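You operate a simulated robot arm through the tools that you are given. There is no shell and no other tool.

You are at the controls of a simulated robot arm. One attempt, no reset.

JOB
Unscrew the sooty spark plug from the engine head and clean it.
Fine: black 21 mm socket and red driver, both put back; the plug cleaner is on, leave the plug in it.

Only the result counts: the job must be done as asked and must still hold three seconds after the hand-in. Knocking over, shifting, dropping, spilling or breaking anything else fails it.

ROBOT AND FRAMES
A 7-joint arm with a two-finger parallel gripper, fixed in place. Base frame: the origin is on the floor under the middle of its stand, x ahead of it, y to its left, z up; the work surface is at about z = 880. Units: mm, degrees, N and s.
With the tool pointing down near the work surface it reaches from about 300 to 700 mm from the base axis. Its first joint turns from -66.0 to 66.0 degrees. Payload 1.57 kg.
The tool frame sits at the grasp point between the pads (the TCP): z along the fingers, y along the line on which they close. The tips reach 30 mm beyond it. The gripper opens to 110 mm. The fingers are 24 mm wide and 12 mm thick; the gripper's body (48 by 112 mm) begins 78 mm behind the TCP.
Orientation is that of the tool frame in the base frame, as [roll, pitch, yaw] about the fixed x, y, z axes, in that order (R = Rz(yaw) Ry(pitch) Rx(roll)). With the fingers straight down and closing along the base's y, the tool's x points along the base's -x, its y along +y and its z along -z.

CONTROLS
- The arm moves only by the tool apply_moves. Its argument "motion" is a list of rows, each a list of 3 entries, a list of its own where there are three numbers: the shift along the tool's x, y, z in cm, then the turn, a rotation vector about the tool's x, y, z in degrees, then the finger opening in cm, from 0 to 11. In form: [[[tx, ty, tz], [wx, wy, wz], gripper], ...]. A call has 1 to 20 rows; each row shifts and turns the commanded pose from where the row before left it, along the tool's axes as they then stand. Rows are played at 5 a second. More than 50 mm and 8.6 degrees between two rows, or a gripper value outside its range, and nothing of the call is played. Where a pose cannot be reached the arm comes as near as it can. A force on the tool above 90 N (or 10 N above the force at the start of the call, whichever is more), or a blocked arm, ends the call early, and 0.2 s more pass. The fingers move at their own pace (about 108 mm/s each) and stop on an object; they squeeze with about 20 N. The grip force told is the motor's: it shows also when the fingers shut on nothing. Time passes only in rows, and 0.2 s behind the last, so rows that do not move let the fingers close. The reply holds the time, the measured pose of the TCP, the force on the tool along the base axes, the opening and the grip force, in the units named above and with some noise, with the torque about the TCP (base axes, N m) and any sound that the robot's microphone picked up.
- Cameras (640 x 400 px; columns grow to the right, rows downward): "scene" is fixed at [170.2, -392.2, 1424.8]; the picture's right is [0.76, -0.65, 0.00], its down [-0.25, -0.29, -0.92] and it looks along [0.60, 0.70, -0.39] (base axes); focal length 332 px, centre (320, 200). "wrist" rides on the gripper at [70, 16, -141] in the tool frame; the picture's right is [-0.23, 0.97, 0.00], its down [-0.86, -0.20, -0.48] and it looks along [-0.47, -0.11, 0.88] (tool axes); focal length 222 px, centre (320, 200). There is no depth. A picture from a camera that has moved, and an enlarged one, comes with that camera's place and axes in the base frame and with its lens.
- snapshot(camera): a new picture of that camera. It takes no simulated time.
- zoom(camera, box): a new picture of the part [left, top, right, bottom] of that camera's present view, enlarged. It takes no simulated time.
- sign_off(): hands the job in; it is judged then, once.

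Places have to be worked out from the pictures, the camera data and where the tool is seen. Open the gripper and draw the arm clear of the work before you hand the job in, unless the task says otherwise.

The tools are called as name(argument=value, ...) on one line, values as JSON. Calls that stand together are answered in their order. apply_moves: Moves the arm, as the interface text tells. Its arguments: {"type":"object","properties":{"motion":{"type":"array","items":{"type":"array"}}},"required":["motion"]} The other tools are called the same way: snapshot (camera) takes a picture; zoom (camera, box) takes an enlarged picture of a part of a camera's view; sign_off () hands the job in.

At the start:

```text
time_s: 0.0
tcp_pos: [357.9, 46.4, 1283.8]
tool_rot: [180.0, 0.0, 180.0]
ft_force: [0.2, 0.3, 0.4]
wrist_torque: [0.0, -0.01, -0.02]
finger_gap: 109.9
finger_force: 0.1
```

scene: 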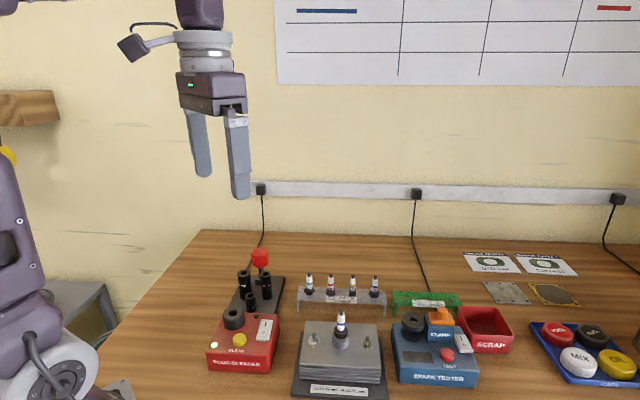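
wrist: 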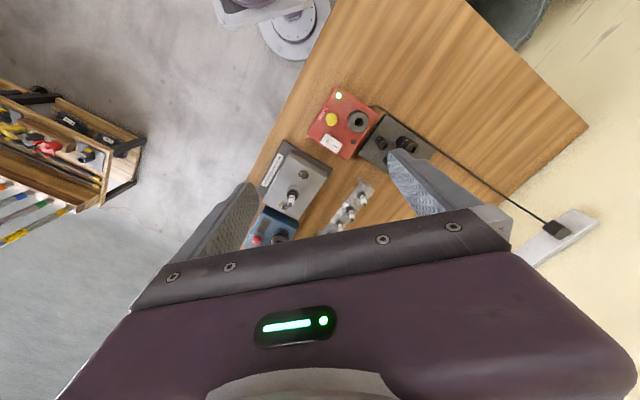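

The pictures show a red plug cleaner, a socket rack with a red-handled driver, the engine head with a plug, a plug rack, and a tester. I'll zoom in for detail before moving.

zoom(camera="scene", box=[190, 230, 310, 390])

zoom(camera="scene", box=[280, 250, 480, 400])

zoom(camera="wrist", box=[230, 70, 450, 250])

zoom(camera="scene", box=[440, 230, 640, 400])

```text
2.50 times, centred on (250, 310) of scene
camera zoom: at [170.2, -392.2, 1424.8], right [0.76, -0.65, 0.0], down [-0.25, -0.29, -0.92], along [0.6, 0.7, -0.39], focal length 829 px, centre (495, -75)
```

zoom: 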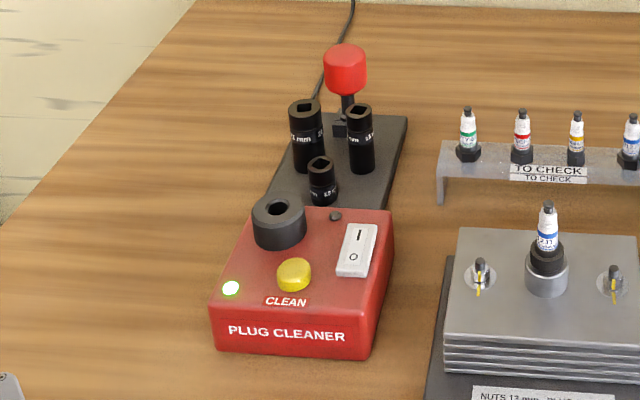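

```text
2.67 times, centred on (380, 325) of scene
camera zoom: at [170.2, -392.2, 1424.8], right [0.76, -0.65, 0.0], down [-0.25, -0.29, -0.92], along [0.6, 0.7, -0.39], focal length 884 px, centre (160, -133)
```

zoom: 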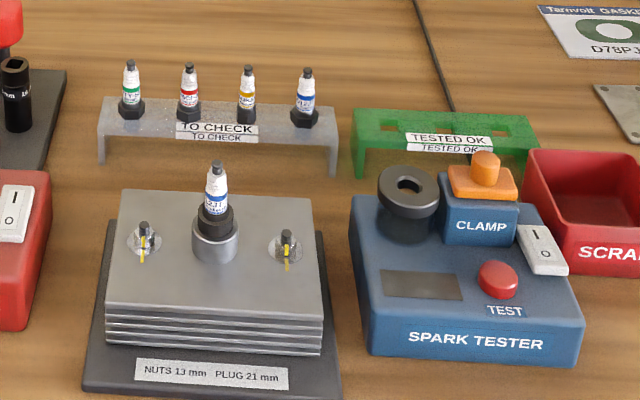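

```text
2.22 times, centred on (340, 160) of wrist
camera zoom: at [287.2, 62.8, 1426.2], right [0.23, 0.97, 0.0], down [0.86, -0.2, 0.48], along [0.47, -0.11, -0.88], focal length 494 px, centre (276, 289)
```

zoom: 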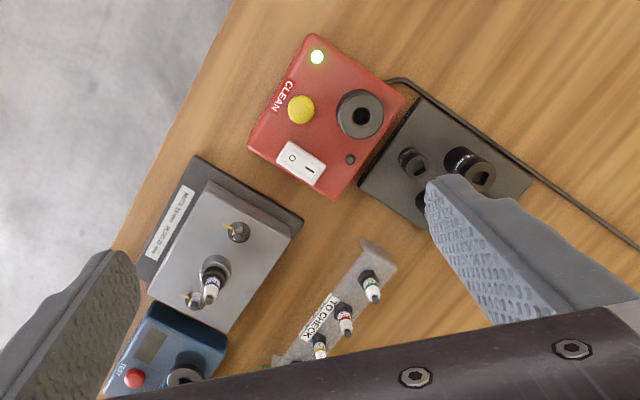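

```text
2.35 times, centred on (540, 315) of scene
camera zoom: at [170.2, -392.2, 1424.8], right [0.76, -0.65, 0.0], down [-0.25, -0.29, -0.92], along [0.6, 0.7, -0.39], focal length 780 px, centre (-198, -71)
```

zoom: 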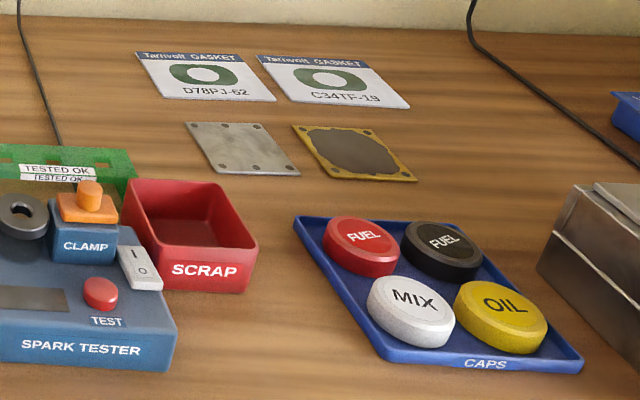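

The layout is clear, so next I need the socket size labels and the plug details. I'll zoom in tighter on the sockets, driver, engine plug and cleaner.

zoom(camera="scene", box=[230, 240, 294, 320])

zoom(camera="scene", box=[300, 300, 380, 400])

zoom(camera="scene", box=[200, 300, 290, 375])

zoom(camera="scene", box=[290, 260, 390, 320])

zoom(camera="scene", box=[270, 0, 640, 230])

```text
5.00 times, centred on (262, 280) of scene
camera zoom: at [170.2, -392.2, 1424.8], right [0.76, -0.65, 0.0], down [-0.25, -0.29, -0.92], along [0.6, 0.7, -0.39], focal length 1658 px, centre (610, -200)
```

zoom: 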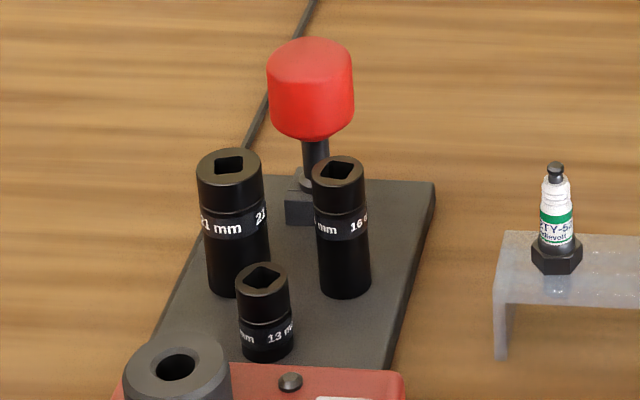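

```text
4.00 times, centred on (340, 350) of scene
camera zoom: at [170.2, -392.2, 1424.8], right [0.76, -0.65, 0.0], down [-0.25, -0.29, -0.92], along [0.6, 0.7, -0.39], focal length 1326 px, centre (240, -400)
```

zoom: 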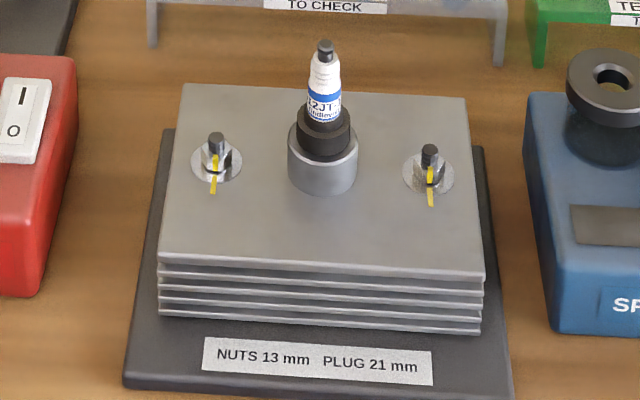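

```text
5.33 times, centred on (245, 338) of scene
camera zoom: at [170.2, -392.2, 1424.8], right [0.76, -0.65, 0.0], down [-0.25, -0.29, -0.92], along [0.6, 0.7, -0.39], focal length 1768 px, centre (720, -533)
```

zoom: 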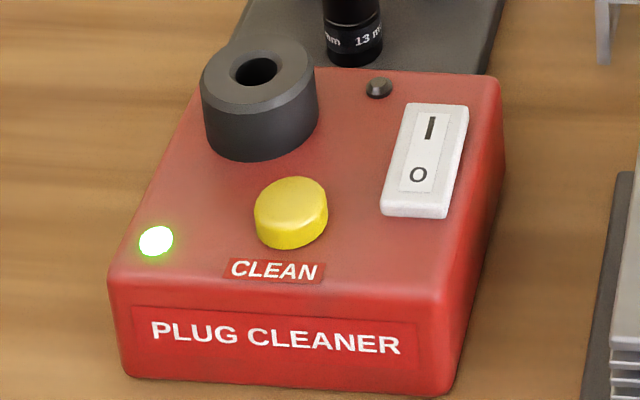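

```text
6.40 times, centred on (340, 290) of scene
camera zoom: at [170.2, -392.2, 1424.8], right [0.76, -0.65, 0.0], down [-0.25, -0.29, -0.92], along [0.6, 0.7, -0.39], focal length 2122 px, centre (192, -376)
```

zoom: 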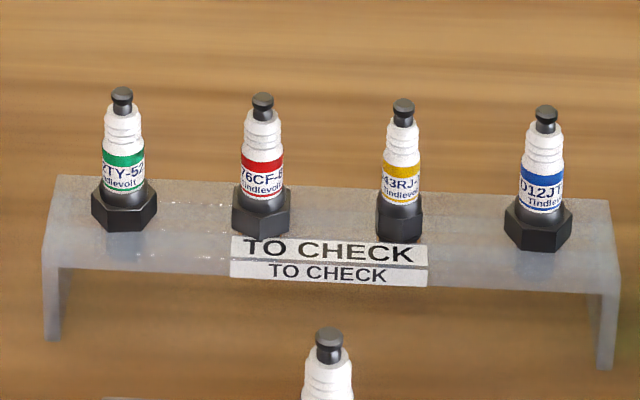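

```text
1.73 times, centred on (455, 115) of scene
camera zoom: at [170.2, -392.2, 1424.8], right [0.76, -0.65, 0.0], down [-0.25, -0.29, -0.92], along [0.6, 0.7, -0.39], focal length 574 px, centre (86, 347)
```

zoom: 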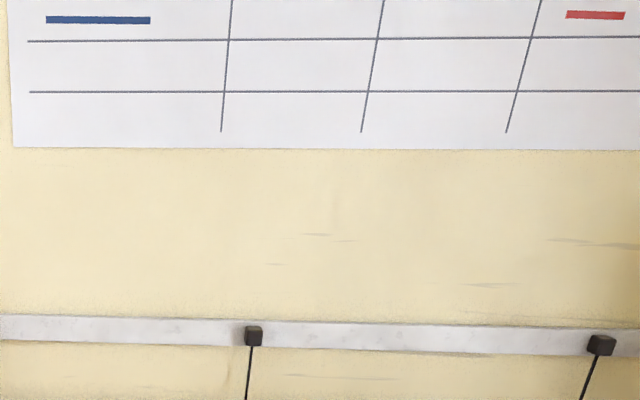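

The tall left socket is marked 21 mm and sits near (463, 228); the one at right is 16 mm and the short one is 13 mm. The red driver stands behind them near (500, 213). I'll move the arm over the rack, staying high, for a closer wrist view.

apply_moves(motion=[[[-1.6, 2.8, 3.0], [0, 0, 0], 11], [[-1.6, 2.8, 3.0], [0, 0, 0], 11], [[-1.6, 2.8, 3.0], [0, 0, 0], 11], [[-1.6, 2.8, 3.0], [0, 0, 0], 11], [[-1.6, 2.8, 3.0], [0, 0, 0], 11], [[0, 0, 0], [0, 0, 0], 11]])

snapshot(camera="wrist")

snapshot(camera="scene")

```text
time_s: 1.4
tcp_pos: [438.6, 188.6, 1133.2]
tool_rot: [179.9, 0.0, 179.9]
ft_force: [-0.3, 0.6, 0.1]
wrist_torque: [-0.04, 0.0, -0.01]
finger_gap: 110.2
finger_force: 0.1
```

```text
taken
camera wrist: at [367.8, 204.4, 1275.0], right [0.23, 0.97, 0.0], down [0.85, -0.2, 0.48], along [0.47, -0.11, -0.88], focal length 222 px, centre (320, 200)
```

wrist: 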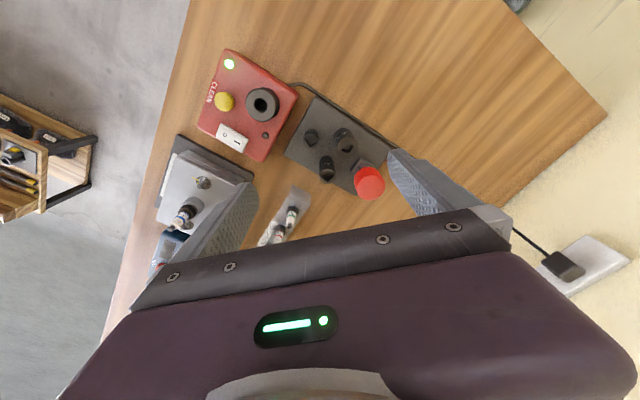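

```text
taken
```

scene: 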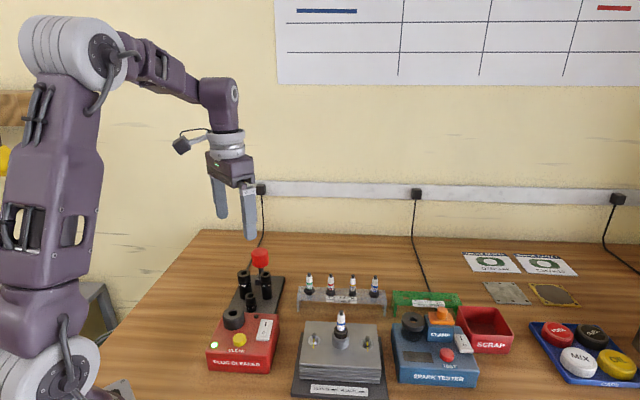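

The wrist view now shows the rack, cleaner and driver clearly. I'll zoom into it for accurate pixel positions.

zoom(camera="wrist", box=[270, 80, 430, 210])

zoom(camera="wrist", box=[180, 40, 320, 180])

zoom(camera="wrist", box=[140, 130, 320, 260])

```text
3.08 times, centred on (350, 145) of wrist
camera zoom: at [367.8, 204.4, 1275.0], right [0.23, 0.97, 0.0], down [0.85, -0.2, 0.48], along [0.47, -0.11, -0.88], focal length 684 px, centre (228, 369)
```

zoom: 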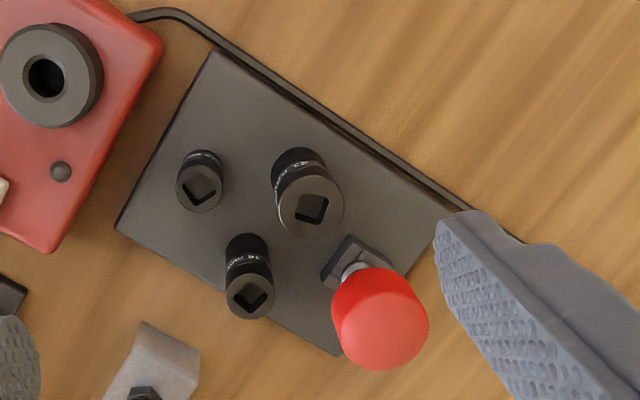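

```text
2.86 times, centred on (250, 110) of wrist
camera zoom: at [367.8, 204.4, 1275.0], right [0.23, 0.97, 0.0], down [0.85, -0.2, 0.48], along [0.47, -0.11, -0.88], focal length 635 px, centre (520, 457)
```

zoom: 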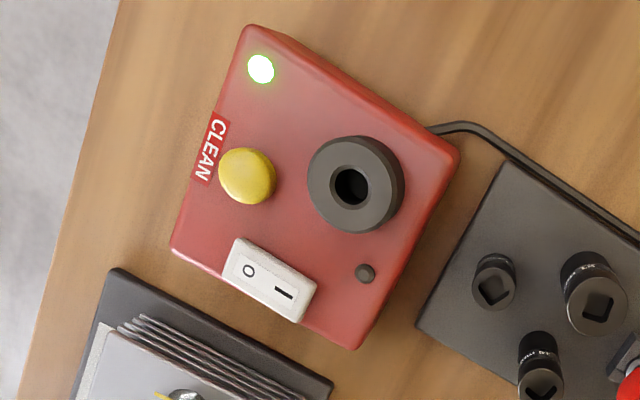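

```text
3.08 times, centred on (230, 195) of wrist
camera zoom: at [367.8, 204.4, 1275.0], right [0.23, 0.97, 0.0], down [0.85, -0.2, 0.48], along [0.47, -0.11, -0.88], focal length 684 px, centre (597, 215)
```

zoom: 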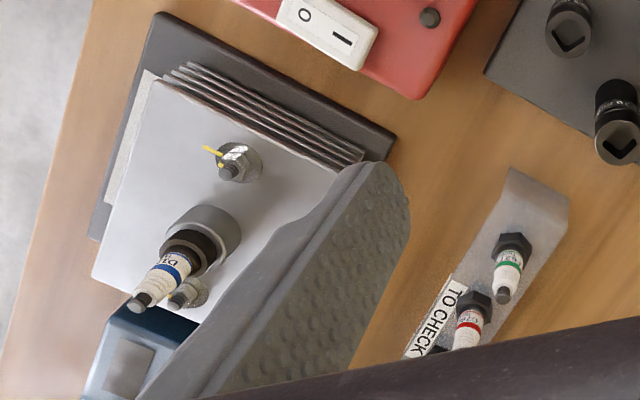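

From the two views I place the knob top at about (520, 246, 986), the 21 mm socket top at (460, 222, 963), the plug tip at (508, −57, 1007), the cleaner hole at (380, 122, 958) and the CLEAN button at (364, 69, 940). I'll move above the driver and turn 45° so the fingers close clear of both sockets.

apply_moves(motion=[[[-2.71, 1.91, 1.1], [0, 0, 0], 11], [[-2.71, 1.91, 1.1], [0, 0, 0], 11], [[-2.71, 1.91, 1.1], [0, 0, 0], 11], [[0, 0, 0], [0, 0, -7.5], 11], [[0, 0, 0], [0, 0, -7.5], 11], [[0, 0, 0], [0, 0, -7.5], 11], [[0, 0, 0], [0, 0, -7.5], 11], [[0, 0, 0], [0, 0, -7.5], 11], [[0, 0, 0], [0, 0, -7.5], 11], [[0, 0, 0], [0, 0, 0], 11]])

snapshot(camera="wrist")

snapshot(camera="scene")

```text
time_s: 3.6
tcp_pos: [519.4, 243.4, 1100.5]
tool_rot: [180.0, -0.1, -135.0]
ft_force: [-0.4, -0.4, -0.4]
wrist_torque: [0.0, 0.0, -0.02]
finger_gap: 109.9
finger_force: 0.0
```

```text
taken
camera wrist: at [457.5, 206.2, 1243.2], right [-0.53, 0.85, 0.0], down [0.75, 0.46, 0.48], along [0.41, 0.25, -0.88], focal length 222 px, centre (320, 200)
```

wrist: 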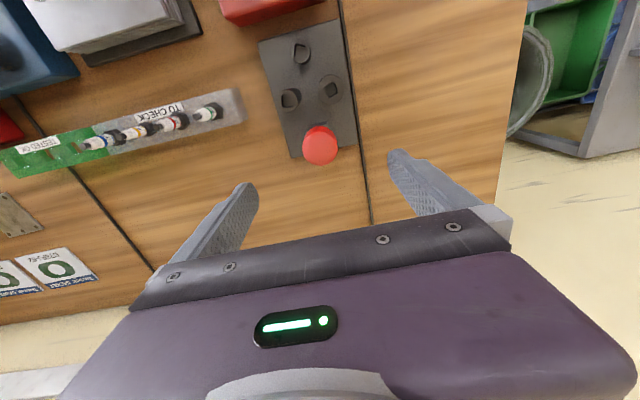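

```text
taken
```

scene: 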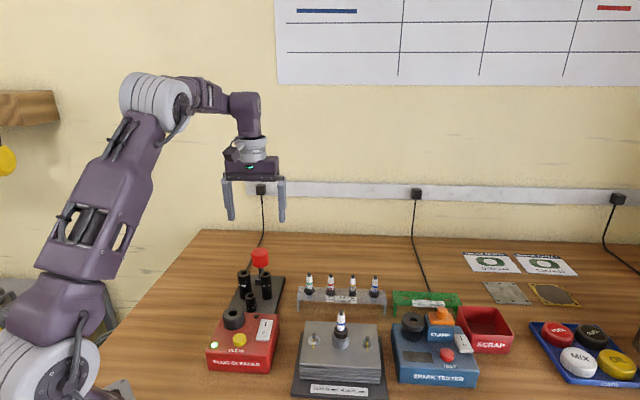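

The turn worked and the knob sits under the tool. I'll zoom in to refine its position and see how the square drives are oriented.

zoom(camera="wrist", box=[250, 20, 370, 180])

zoom(camera="wrist", box=[264, 30, 364, 110])

```text
2.50 times, centred on (310, 100) of wrist
camera zoom: at [457.5, 206.2, 1243.2], right [-0.53, 0.85, 0.0], down [0.75, 0.46, 0.48], along [0.41, 0.25, -0.88], focal length 555 px, centre (345, 450)
```

zoom: 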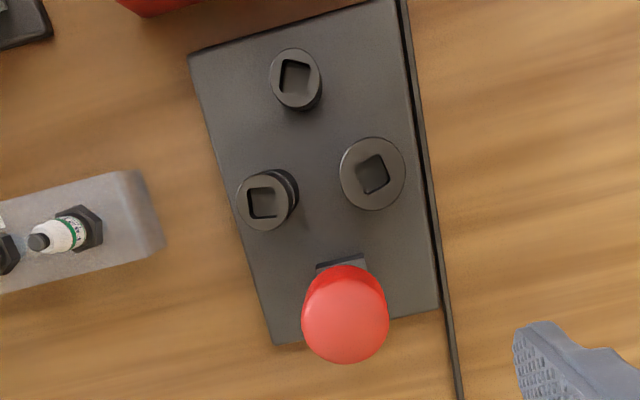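

```text
5.00 times, centred on (314, 70) of wrist
camera zoom: at [457.5, 206.2, 1243.2], right [-0.53, 0.85, 0.0], down [0.75, 0.46, 0.48], along [0.41, 0.25, -0.88], focal length 1111 px, centre (350, 850)
```

zoom: 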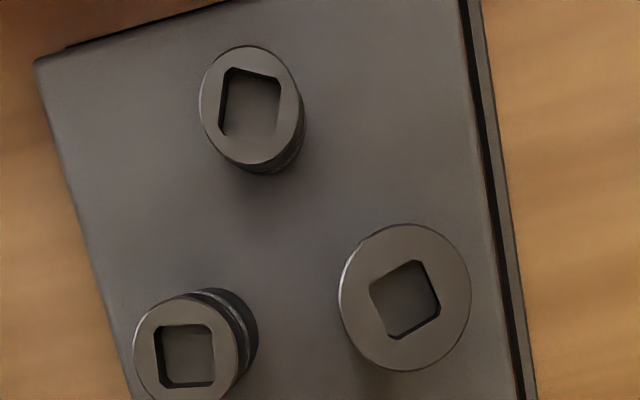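

The knob centre refines to about (519, 244.5) and the 21 mm socket's drive square lies at about 57° (mod 90). I'll narrow the fingers, descend around the knob, and close on it.

apply_moves(motion=[[[0, 0.05, 3.5], [0, 0, 0], 8], [[0, 0, 3.5], [0, 0, 0], 8], [[0, 0, 2.5], [0, 0, 0], 8], [[0, 0, 2.0], [0, 0, 0], 8], [[0, 0, 1.7], [0, 0, 0], 8], [[0, 0, 0], [0, 0, 0], 8], [[0, 0, 0], [0, 0, 0], 8]])

snapshot(camera="wrist")

zoom(camera="scene", box=[210, 200, 310, 320])

```text
time_s: 5.2
tcp_pos: [519.1, 242.7, 969.8]
tool_rot: [-180.0, 0.0, -135.0]
ft_force: [0.2, 0.5, 0.6]
wrist_torque: [0.0, 0.02, -0.01]
finger_gap: 80.1
finger_force: 0.1
```

```text
taken
camera wrist: at [457.3, 205.7, 1111.3], right [-0.53, 0.85, 0.0], down [0.75, 0.46, 0.48], along [0.41, 0.25, -0.88], focal length 222 px, centre (320, 200)
```

wrist: 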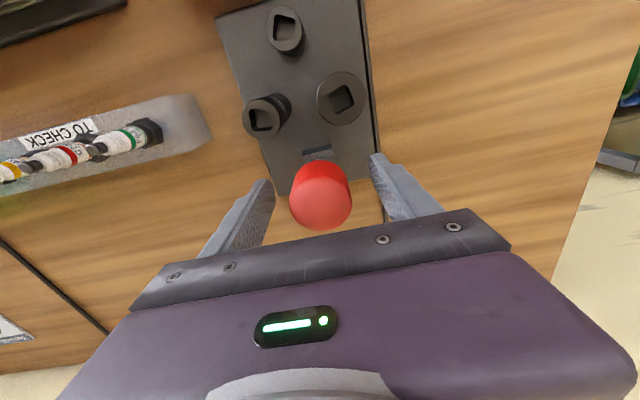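

```text
3.33 times, centred on (260, 260) of scene
camera zoom: at [170.2, -392.2, 1424.8], right [0.76, -0.65, 0.0], down [-0.25, -0.29, -0.92], along [0.6, 0.7, -0.39], focal length 1105 px, centre (520, 0)
```

zoom: 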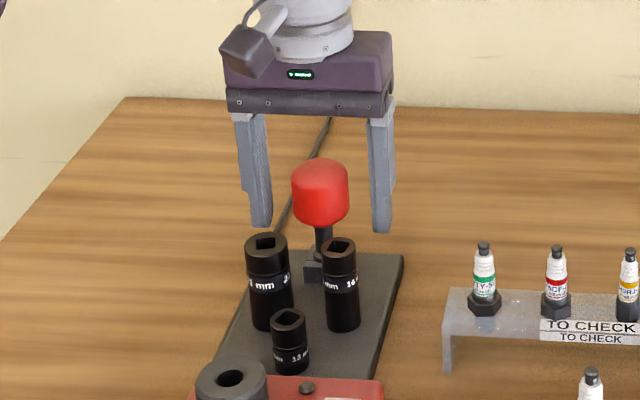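

The knob sits centred between the fingers and clear of both sockets. I'll close on it.

apply_moves(motion=[[[0, 0.05, 0], [0, 0, 0], 5], [[0, 0, 0], [0, 0, 0], 4], [[0, 0, 0], [0, 0, 0], 3], [[0, 0, 0], [0, 0, 0], 3], [[0, 0, 0], [0, 0, 0], 3]])

```text
time_s: 6.4
tcp_pos: [519.0, 244.2, 969.2]
tool_rot: [-180.0, 0.0, -135.0]
ft_force: [1.0, -0.2, 0.3]
wrist_torque: [-0.08, -0.04, -0.03]
finger_gap: 41.5
finger_force: 20.3
```

The grip holds at 41.5 mm and 20 N. I'll lift the driver slowly out of its block and check its tip.

apply_moves(motion=[[[0, 0, -1.0], [0, 0, 0], 3], [[0, 0, -1.5], [0, 0, 0], 3], [[0, 0, -2.0], [0, 0, 0], 3], [[0, 0, -2.5], [0, 0, 0], 3], [[0, 0, -2.5], [0, 0, 0], 3], [[0, 0, -1.5], [0, 0, 0], 3], [[0, 0, 0], [0, 0, 0], 3]])

zoom(camera="scene", box=[210, 140, 330, 310])

snapshot(camera="wrist")

```text
time_s: 8.0
tcp_pos: [519.0, 243.6, 1079.3]
tool_rot: [-180.0, 0.0, -135.0]
ft_force: [-0.1, -0.6, -1.5]
wrist_torque: [0.0, -0.01, 0.03]
finger_gap: 41.3
finger_force: 19.9
```

```text
2.35 times, centred on (270, 225) of scene
camera zoom: at [170.2, -392.2, 1424.8], right [0.76, -0.65, 0.0], down [-0.25, -0.29, -0.92], along [0.6, 0.7, -0.39], focal length 780 px, centre (438, 141)
```

zoom: 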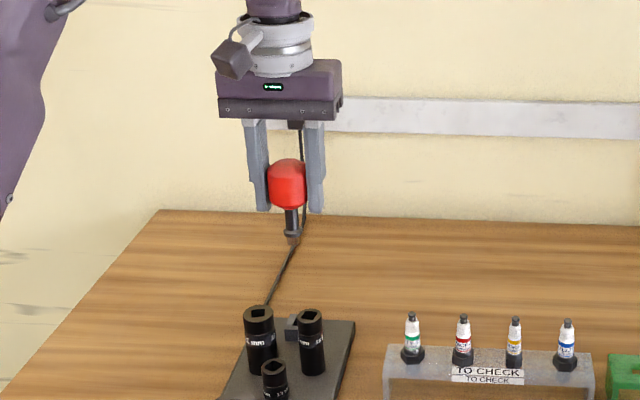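

```text
taken
camera wrist: at [457.4, 206.5, 1221.1], right [-0.53, 0.85, 0.0], down [0.75, 0.46, 0.48], along [0.41, 0.25, -0.88], focal length 222 px, centre (320, 200)
```

wrist: 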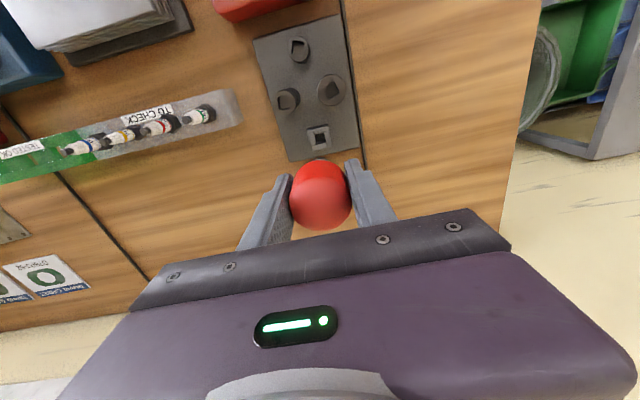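

The driver is free and its stand block shows a square hole. I'll zoom in to read the orientation of both the bit and the hole.

zoom(camera="scene", box=[252, 190, 292, 250])

zoom(camera="wrist", box=[270, 60, 370, 160])

zoom(camera="wrist", box=[295, 115, 345, 155])

```text
6.67 times, centred on (272, 220) of scene
camera zoom: at [170.2, -392.2, 1424.8], right [0.76, -0.65, 0.0], down [-0.25, -0.29, -0.92], along [0.6, 0.7, -0.39], focal length 2210 px, centre (640, 67)
```

zoom: 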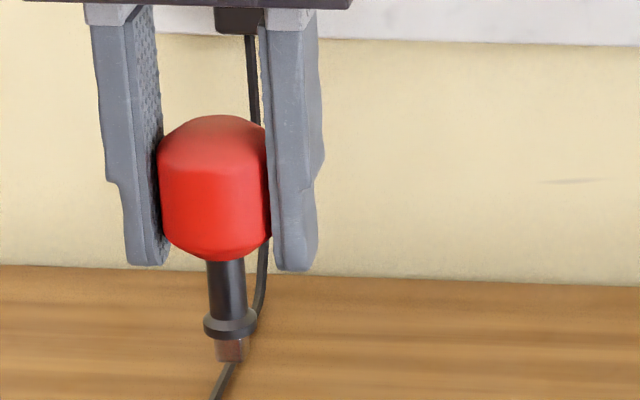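

```text
4.00 times, centred on (320, 110) of wrist
camera zoom: at [457.4, 206.5, 1221.1], right [-0.53, 0.85, 0.0], down [0.75, 0.46, 0.48], along [0.41, 0.25, -0.88], focal length 888 px, centre (320, 560)
```

zoom: 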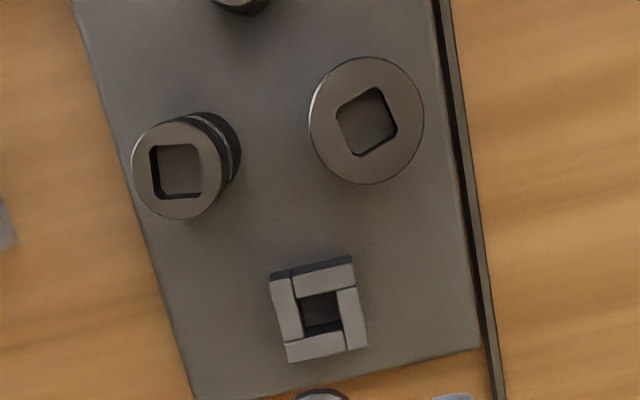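

```text
10.00 times, centred on (320, 135) of wrist
camera zoom: at [457.4, 206.5, 1221.1], right [-0.53, 0.85, 0.0], down [0.75, 0.46, 0.48], along [0.41, 0.25, -0.88], focal length 2221 px, centre (320, 850)
```

zoom: 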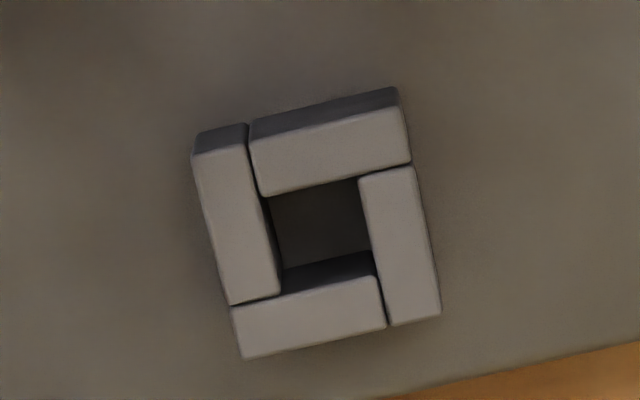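

The stand hole is aligned with the rack at 45°, so the bit is at 45° too. I'll zoom closer on the 21 mm socket's square to measure the twist I need.

zoom(camera="wrist", box=[315, 77, 347, 103])

zoom(camera="scene", box=[228, 262, 260, 286])

zoom(camera="scene", box=[258, 230, 282, 250])

```text
15.38 times, centred on (331, 90) of wrist
camera zoom: at [457.4, 206.5, 1221.1], right [-0.53, 0.85, 0.0], down [0.75, 0.46, 0.48], along [0.41, 0.25, -0.88], focal length 3417 px, centre (151, 1892)
```

zoom: 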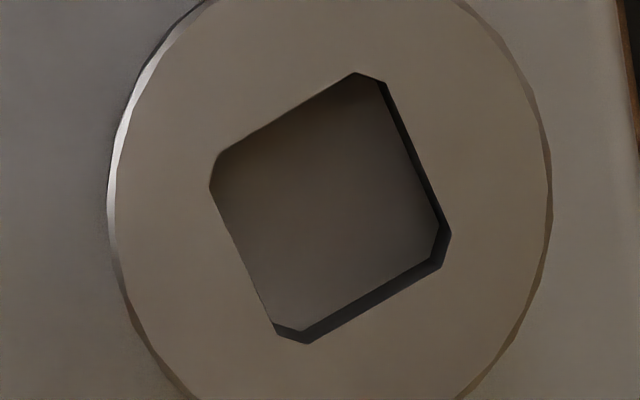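

```text
16.00 times, centred on (244, 274) of scene
camera zoom: at [170.2, -392.2, 1424.8], right [0.76, -0.65, 0.0], down [-0.25, -0.29, -0.92], along [0.6, 0.7, -0.39], focal length 5305 px, centre (1536, -984)
```

zoom: 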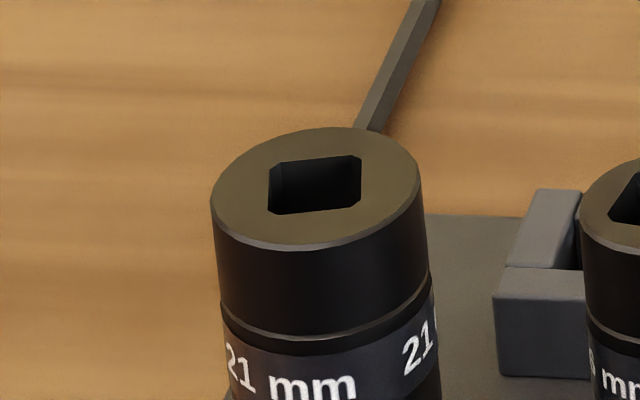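

```text
16.00 times, centred on (270, 240) of scene
camera zoom: at [170.2, -392.2, 1424.8], right [0.76, -0.65, 0.0], down [-0.25, -0.29, -0.92], along [0.6, 0.7, -0.39], focal length 5305 px, centre (1120, -440)
```

zoom: 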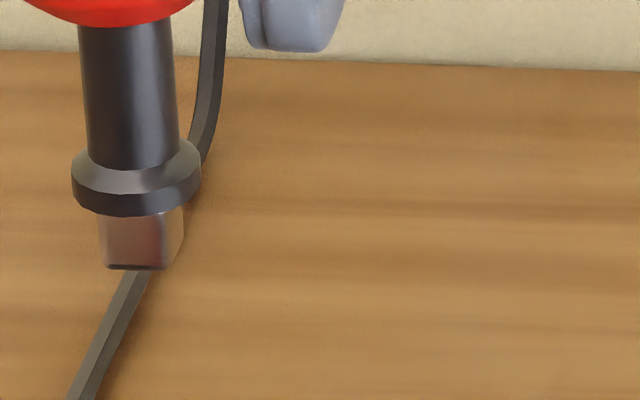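

The socket square measures about 59.5° against the bit's 45°, so I need a 15° counter-clockwise twist and a shift of (−59.4, −22.8) mm. The bit tip is about 71 mm below the TCP, so it clears the sockets at this height. I'll move over the 21 mm socket.

apply_moves(motion=[[[2.0, 0.86, 0], [0, 0, 0], 3], [[2.0, 0.86, 0], [0, 0, 0], 3], [[1.81, 0.87, 0], [0, 0, 0], 3], [[0, 0, 0], [0, 0, -7.5], 3], [[0, 0, 0], [0, 0, -7.5], 3], [[0, 0, 2.0], [0, 0, 0], 3], [[0, 0, 0], [0, 0, 0], 3], [[0, 0, 0], [0, 0, 0], 3]])

zoom(camera="scene", box=[224, 210, 284, 300])

snapshot(camera="wrist")

```text
time_s: 9.5
tcp_pos: [467.4, 217.4, 1070.1]
tool_rot: [-178.4, 1.1, -120.1]
ft_force: [4.0, -6.7, 28.7]
wrist_torque: [-0.74, -0.43, 0.0]
finger_gap: 36.5
finger_force: 3.1
stopped in row 7: the force on the tool passed its limit at 96 N (the readings are from after the stop); the commanded pose is now the measured one
```

```text
4.44 times, centred on (254, 255) of scene
camera zoom: at [169.9, -392.7, 1424.7], right [0.76, -0.65, 0.0], down [-0.25, -0.29, -0.92], along [0.6, 0.7, -0.39], focal length 1474 px, centre (613, -44)
```

zoom: 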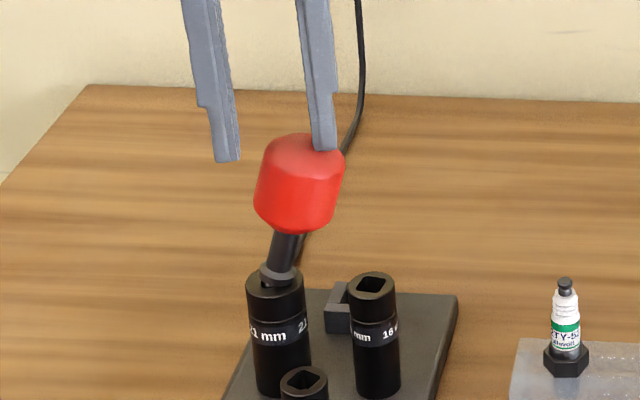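

```text
taken
camera wrist: at [412.6, 165.8, 1209.8], right [-0.73, 0.69, -0.02], down [0.59, 0.64, 0.5], along [0.36, 0.35, -0.87], focal length 222 px, centre (320, 200)
```

wrist: 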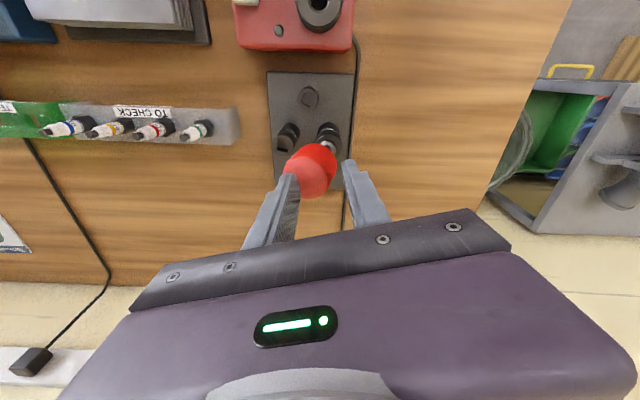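

The driver has tilted against the socket, the call stopped at 96 N, and the knob has slid partly out of the grip. Before moving I'll look closely at how it is resting.

zoom(camera="scene", box=[234, 230, 278, 290])

zoom(camera="wrist", box=[260, 80, 380, 230])

snapshot(camera="scene")

zoom(camera="scene", box=[234, 265, 264, 285])

```text
6.67 times, centred on (256, 260) of scene
camera zoom: at [169.9, -392.7, 1424.7], right [0.76, -0.65, 0.0], down [-0.25, -0.29, -0.92], along [0.6, 0.7, -0.39], focal length 2210 px, centre (747, -200)
```

zoom: 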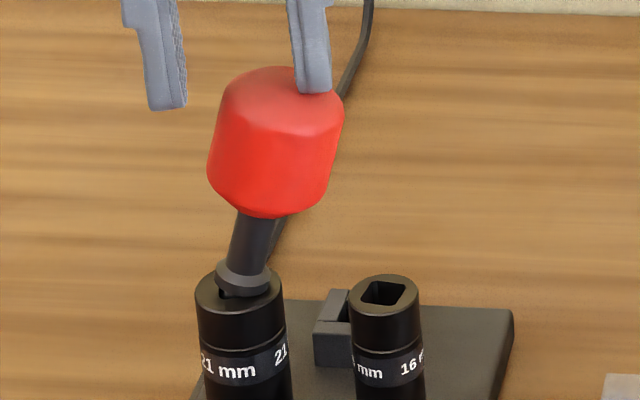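

```text
2.67 times, centred on (320, 155) of wrist
camera zoom: at [412.6, 165.8, 1209.8], right [-0.73, 0.69, -0.02], down [0.59, 0.64, 0.5], along [0.36, 0.35, -0.87], focal length 592 px, centre (320, 320)
```

zoom: 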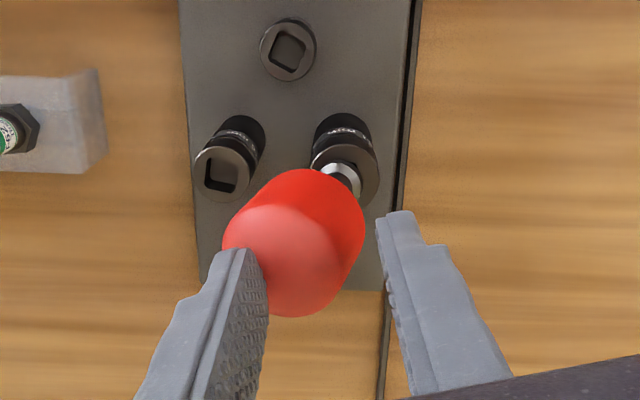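

```text
taken
```

scene: 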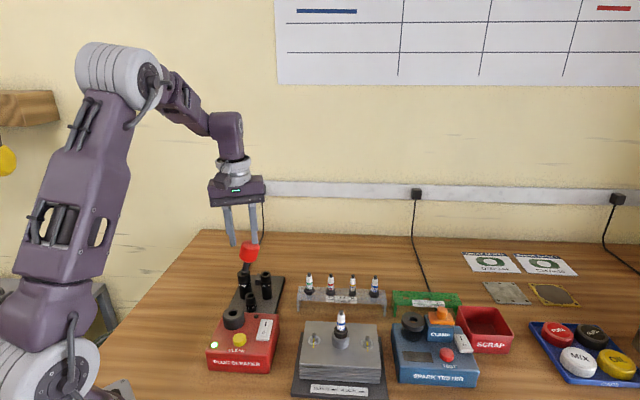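

```text
16.00 times, centred on (249, 275) of scene
camera zoom: at [169.9, -392.7, 1424.7], right [0.76, -0.65, 0.0], down [-0.25, -0.29, -0.92], along [0.6, 0.7, -0.39], focal length 5305 px, centre (1456, -1000)
```

zoom: 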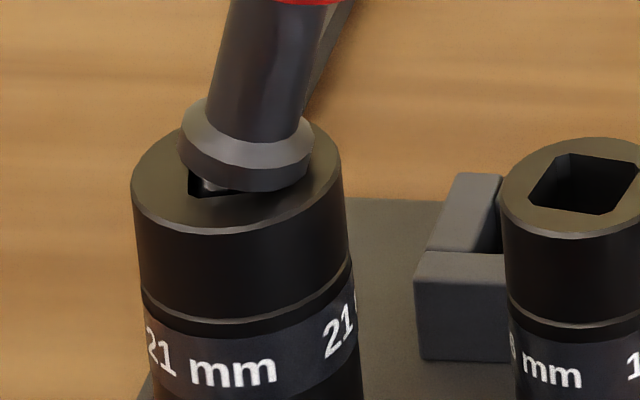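

The bit is partly in the 21 mm socket, with the driver leaning about 15° toward the −y finger and that finger's tip pressing on the knob top. Lifting away could let it topple, so I'll drag the knob top gently back upright with the fingertip in small steps and check as I go.

apply_moves(motion=[[[-0.1, 0.35, -0.03], [0, 0, 0], 3.6], [[-0.1, 0.35, -0.03], [0, 0, 0], 3.6]])

zoom(camera="scene", box=[234, 230, 278, 290])

zoom(camera="wrist", box=[260, 80, 380, 230])

```text
time_s: 10.1
tcp_pos: [462.1, 224.7, 1070.1]
tool_rot: [-178.5, 1.0, -120.1]
ft_force: [4.8, -9.3, 55.1]
wrist_torque: [-1.37, -0.89, -0.03]
finger_gap: 44.6
finger_force: 4.7
```

```text
6.67 times, centred on (256, 260) of scene
camera zoom: at [169.5, -392.9, 1424.7], right [0.76, -0.65, 0.0], down [-0.25, -0.29, -0.92], along [0.6, 0.7, -0.39], focal length 2210 px, centre (747, -200)
```

zoom: 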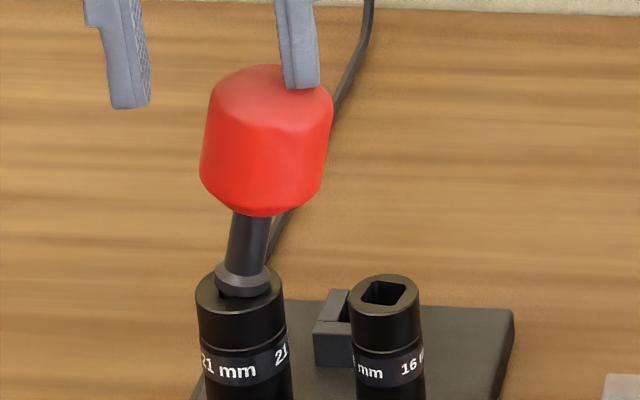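

```text
2.67 times, centred on (320, 155) of wrist
camera zoom: at [406.8, 171.7, 1210.5], right [-0.73, 0.68, -0.02], down [0.58, 0.64, 0.5], along [0.36, 0.35, -0.87], focal length 592 px, centre (320, 320)
```

zoom: 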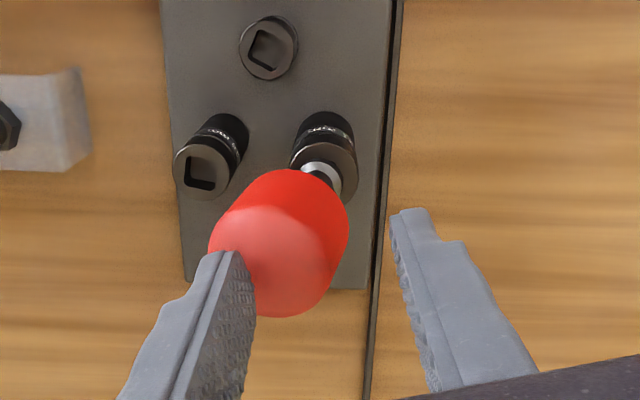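

The drag is working: the lean has dropped to about 8°, though the downward force rose to 55 N. I'll ease up slightly while continuing the drag.

apply_moves(motion=[[[-0.03, 0.1, -0.2], [0, 0, 0], 4.4], [[-0.06, 0.3, -0.1], [0, 0, 0], 4.2], [[-0.06, 0.3, 0], [0, 0, 0], 4.0]])

zoom(camera="scene", box=[234, 230, 278, 290])

zoom(camera="wrist", box=[260, 80, 380, 230])

```text
time_s: 10.9
tcp_pos: [453.1, 228.9, 1070.9]
tool_rot: [-178.7, 1.0, -120.1]
ft_force: [-1.8, -6.8, 49.3]
wrist_torque: [-1.22, -0.69, -0.19]
finger_gap: 43.1
finger_force: 1.6
```

```text
6.67 times, centred on (256, 260) of scene
camera zoom: at [169.4, -392.8, 1424.7], right [0.76, -0.65, 0.0], down [-0.25, -0.29, -0.92], along [0.6, 0.7, -0.39], focal length 2210 px, centre (747, -200)
```

zoom: 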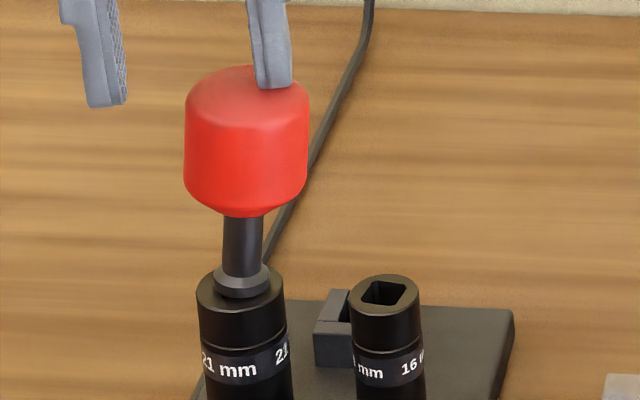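

```text
2.67 times, centred on (320, 155) of wrist
camera zoom: at [400.4, 176.5, 1211.8], right [-0.73, 0.68, -0.02], down [0.59, 0.64, 0.5], along [0.35, 0.35, -0.87], focal length 592 px, centre (320, 320)
```

zoom: 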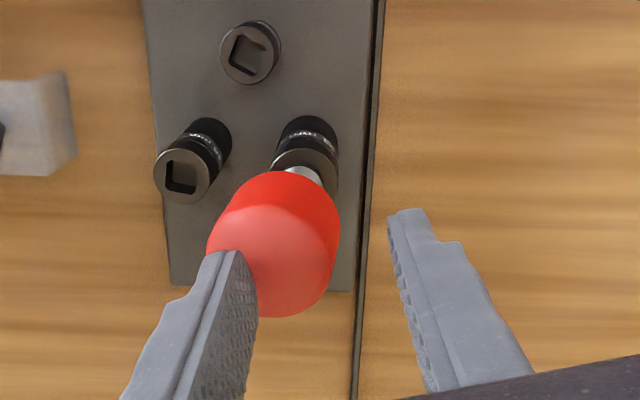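

It's nearly upright, with about 5° of lean left. I'll continue with smaller drags and slightly less downward force.

apply_moves(motion=[[[-0.03, 0.2, -0.15], [0, 0, 0], 4.2], [[-0.05, 0.25, -0.05], [0, 0, 0], 4.2], [[0, 0.15, 0], [0, 0, 0], 4.2]])

zoom(camera="scene", box=[234, 230, 278, 290])

zoom(camera="scene", box=[230, 262, 262, 284])

```text
time_s: 11.7
tcp_pos: [449.5, 234.3, 1073.4]
tool_rot: [-179.0, 0.8, -120.0]
ft_force: [-0.1, -1.1, 10.5]
wrist_torque: [-0.27, -0.18, -0.01]
finger_gap: 42.4
finger_force: 0.5
```

```text
6.67 times, centred on (256, 260) of scene
camera zoom: at [170.0, -392.4, 1424.8], right [0.76, -0.65, 0.0], down [-0.25, -0.29, -0.92], along [0.6, 0.7, -0.39], focal length 2210 px, centre (747, -200)
```

zoom: 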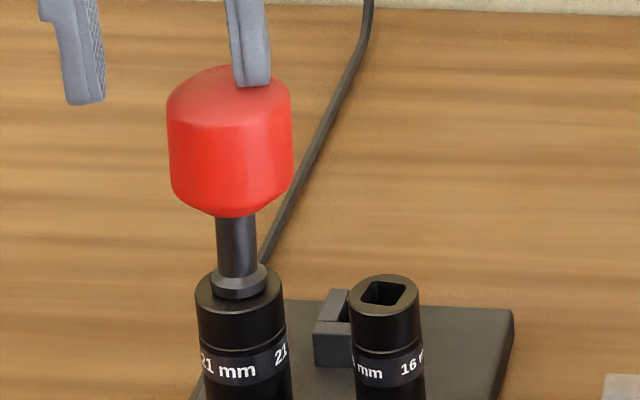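

```text
16.00 times, centred on (246, 273) of scene
camera zoom: at [170.0, -392.4, 1424.8], right [0.76, -0.65, 0.0], down [-0.25, -0.29, -0.92], along [0.6, 0.7, -0.39], focal length 5305 px, centre (1504, -968)
```

zoom: 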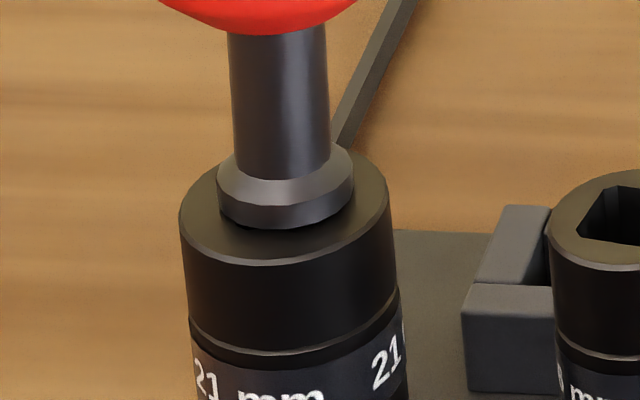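

The driver is now upright and its collar sits flush on the 21 mm socket, with only 10 N of contact left. I'll lift the fingers straight off, straighten the tool's 2° tilt, and open wide.

apply_moves(motion=[[[0, 0, -0.3], [0, 0, 0], 4.2], [[0, 0, -0.7], [0, 0, 0], 4.2], [[0, 0, -2.0], [0, 0, 0], 4.2], [[0, 0, -2.0], [-1.6, 1.1, 0], 6], [[0, 0, 0], [0, 0, 0], 8], [[0, 0, 0], [0, 0, 0], 8]])

zoom(camera="scene", box=[224, 210, 284, 300])

snapshot(camera="wrist")

```text
time_s: 13.1
tcp_pos: [448.2, 231.8, 1122.6]
tool_rot: [179.7, -0.2, -119.9]
ft_force: [0.5, -1.0, -0.1]
wrist_torque: [-0.01, -0.02, -0.02]
finger_gap: 80.3
finger_force: 0.0
```

```text
4.44 times, centred on (254, 255) of scene
camera zoom: at [170.2, -392.2, 1424.8], right [0.76, -0.65, 0.0], down [-0.25, -0.29, -0.92], along [0.6, 0.7, -0.39], focal length 1474 px, centre (613, -44)
```

zoom: 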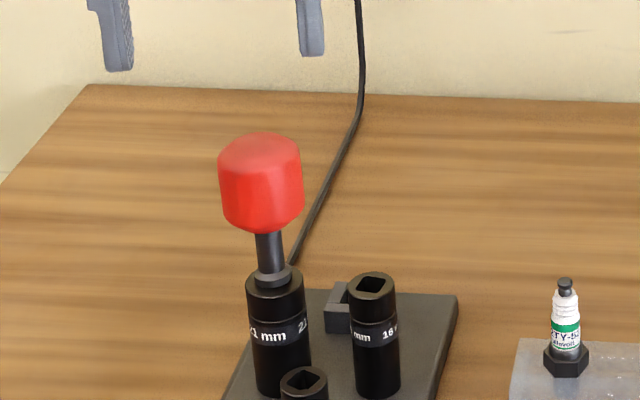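

```text
taken
camera wrist: at [400.1, 181.0, 1264.9], right [-0.73, 0.68, 0.01], down [0.6, 0.64, 0.47], along [0.32, 0.35, -0.88], focal length 222 px, centre (320, 200)
```

wrist: 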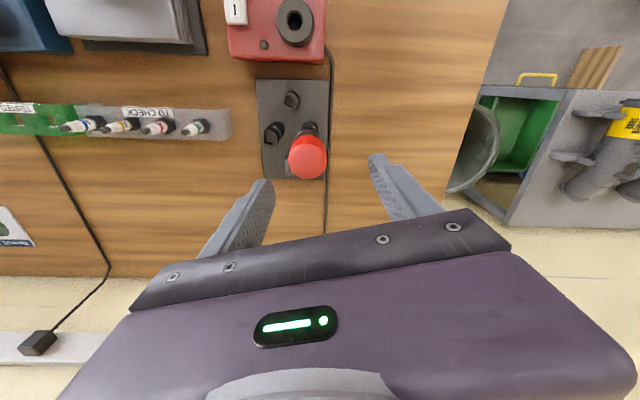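

The driver stands upright and seated in the 21 mm socket, and I'm clear above it. Before regripping, I'll turn clockwise in free air to find how much wrist range I have for unscrewing.

apply_moves(motion=[[[0, 0, -1.0], [0.3, 0, 8.5], 8], [[0, 0, 0], [0, 0, 8.5], 8], [[0, 0, 0], [0, 0, 8.5], 8], [[0, 0, 0], [0, 0, 8.5], 8], [[0, 0, 0], [0, 0, 8.5], 8], [[0, 0, 0], [0, 0, 8.5], 8], [[0, 0, 0], [0, 0, 8.5], 8], [[0, 0, 0], [0, 0, 8.5], 8], [[0, 0, 0], [0, 0, 8.5], 8], [[0, 0, 0], [0, 0, 8.5], 8], [[0, 0, 0], [0, 0, 8.5], 8], [[0, 0, 0], [0, 0, 8.5], 8], [[0, 0, 0], [0, 0, 8.5], 8], [[0, 0, 0], [0, 0, 8.5], 8], [[0, 0, 0], [0, 0, 8.5], 8], [[0, 0, 0], [0, 0, 8.5], 8], [[0, 0, 0], [0, 0, 8.5], 8], [[0, 0, 0], [0, 0, 8.5], 8], [[0, 0, 0], [0, 0, 8.5], 8], [[0, 0, 0], [0, 0, 0], 8]])

snapshot(camera="wrist")

snapshot(camera="scene")

```text
time_s: 17.3
tcp_pos: [450.0, 231.2, 1132.8]
tool_rot: [-179.9, 0.2, 78.4]
ft_force: [0.1, -0.1, -0.3]
wrist_torque: [0.03, 0.0, 0.0]
finger_gap: 80.0
finger_force: 0.0
```

```text
taken
camera wrist: at [479.0, 298.7, 1274.9], right [0.91, -0.42, 0.0], down [-0.37, -0.8, 0.48], along [-0.2, -0.44, -0.88], focal length 222 px, centre (320, 200)
```

wrist: 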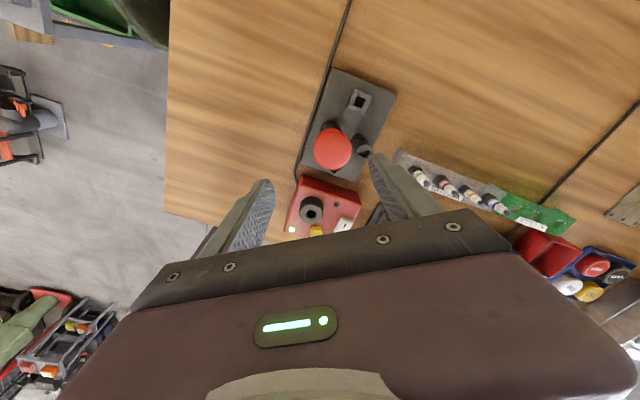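

```text
taken
```

scene: 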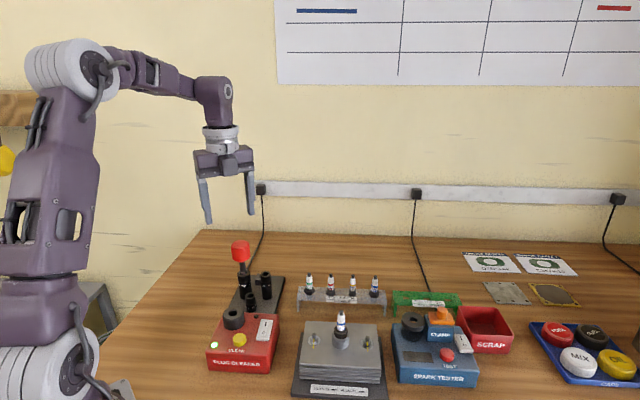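

I have at least 160° of wrist travel from here. I'll zoom in on the knob from this side to centre the grip.

zoom(camera="wrist", box=[280, 60, 410, 200])

zoom(camera="scene", box=[214, 232, 264, 272])

```text
2.86 times, centred on (345, 130) of wrist
camera zoom: at [479.0, 298.7, 1274.9], right [0.91, -0.42, 0.0], down [-0.37, -0.8, 0.48], along [-0.2, -0.44, -0.88], focal length 635 px, centre (249, 400)
```

zoom: 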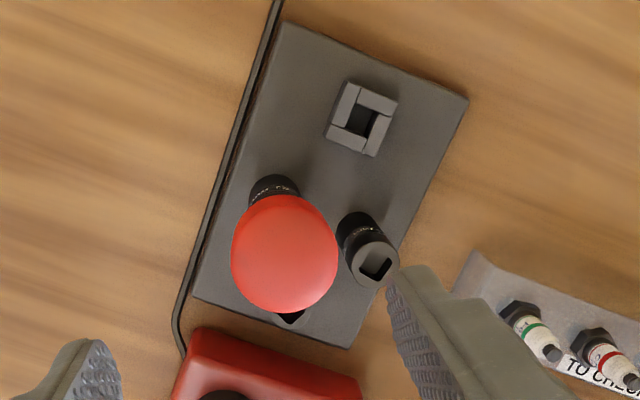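

```text
10.00 times, centred on (239, 252) of scene
camera zoom: at [170.2, -392.2, 1424.8], right [0.76, -0.65, 0.0], down [-0.25, -0.29, -0.92], along [0.6, 0.7, -0.39], focal length 3316 px, centre (1130, -320)
```

zoom: 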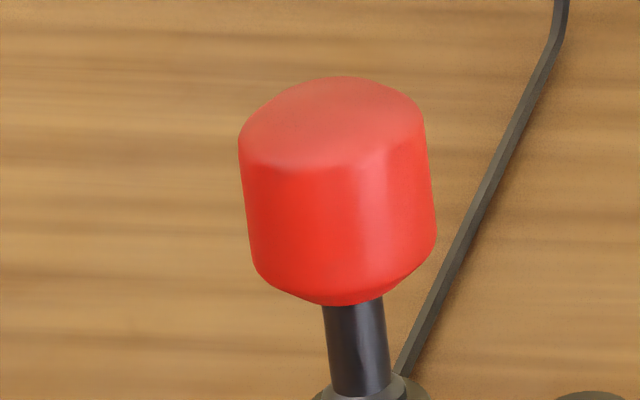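

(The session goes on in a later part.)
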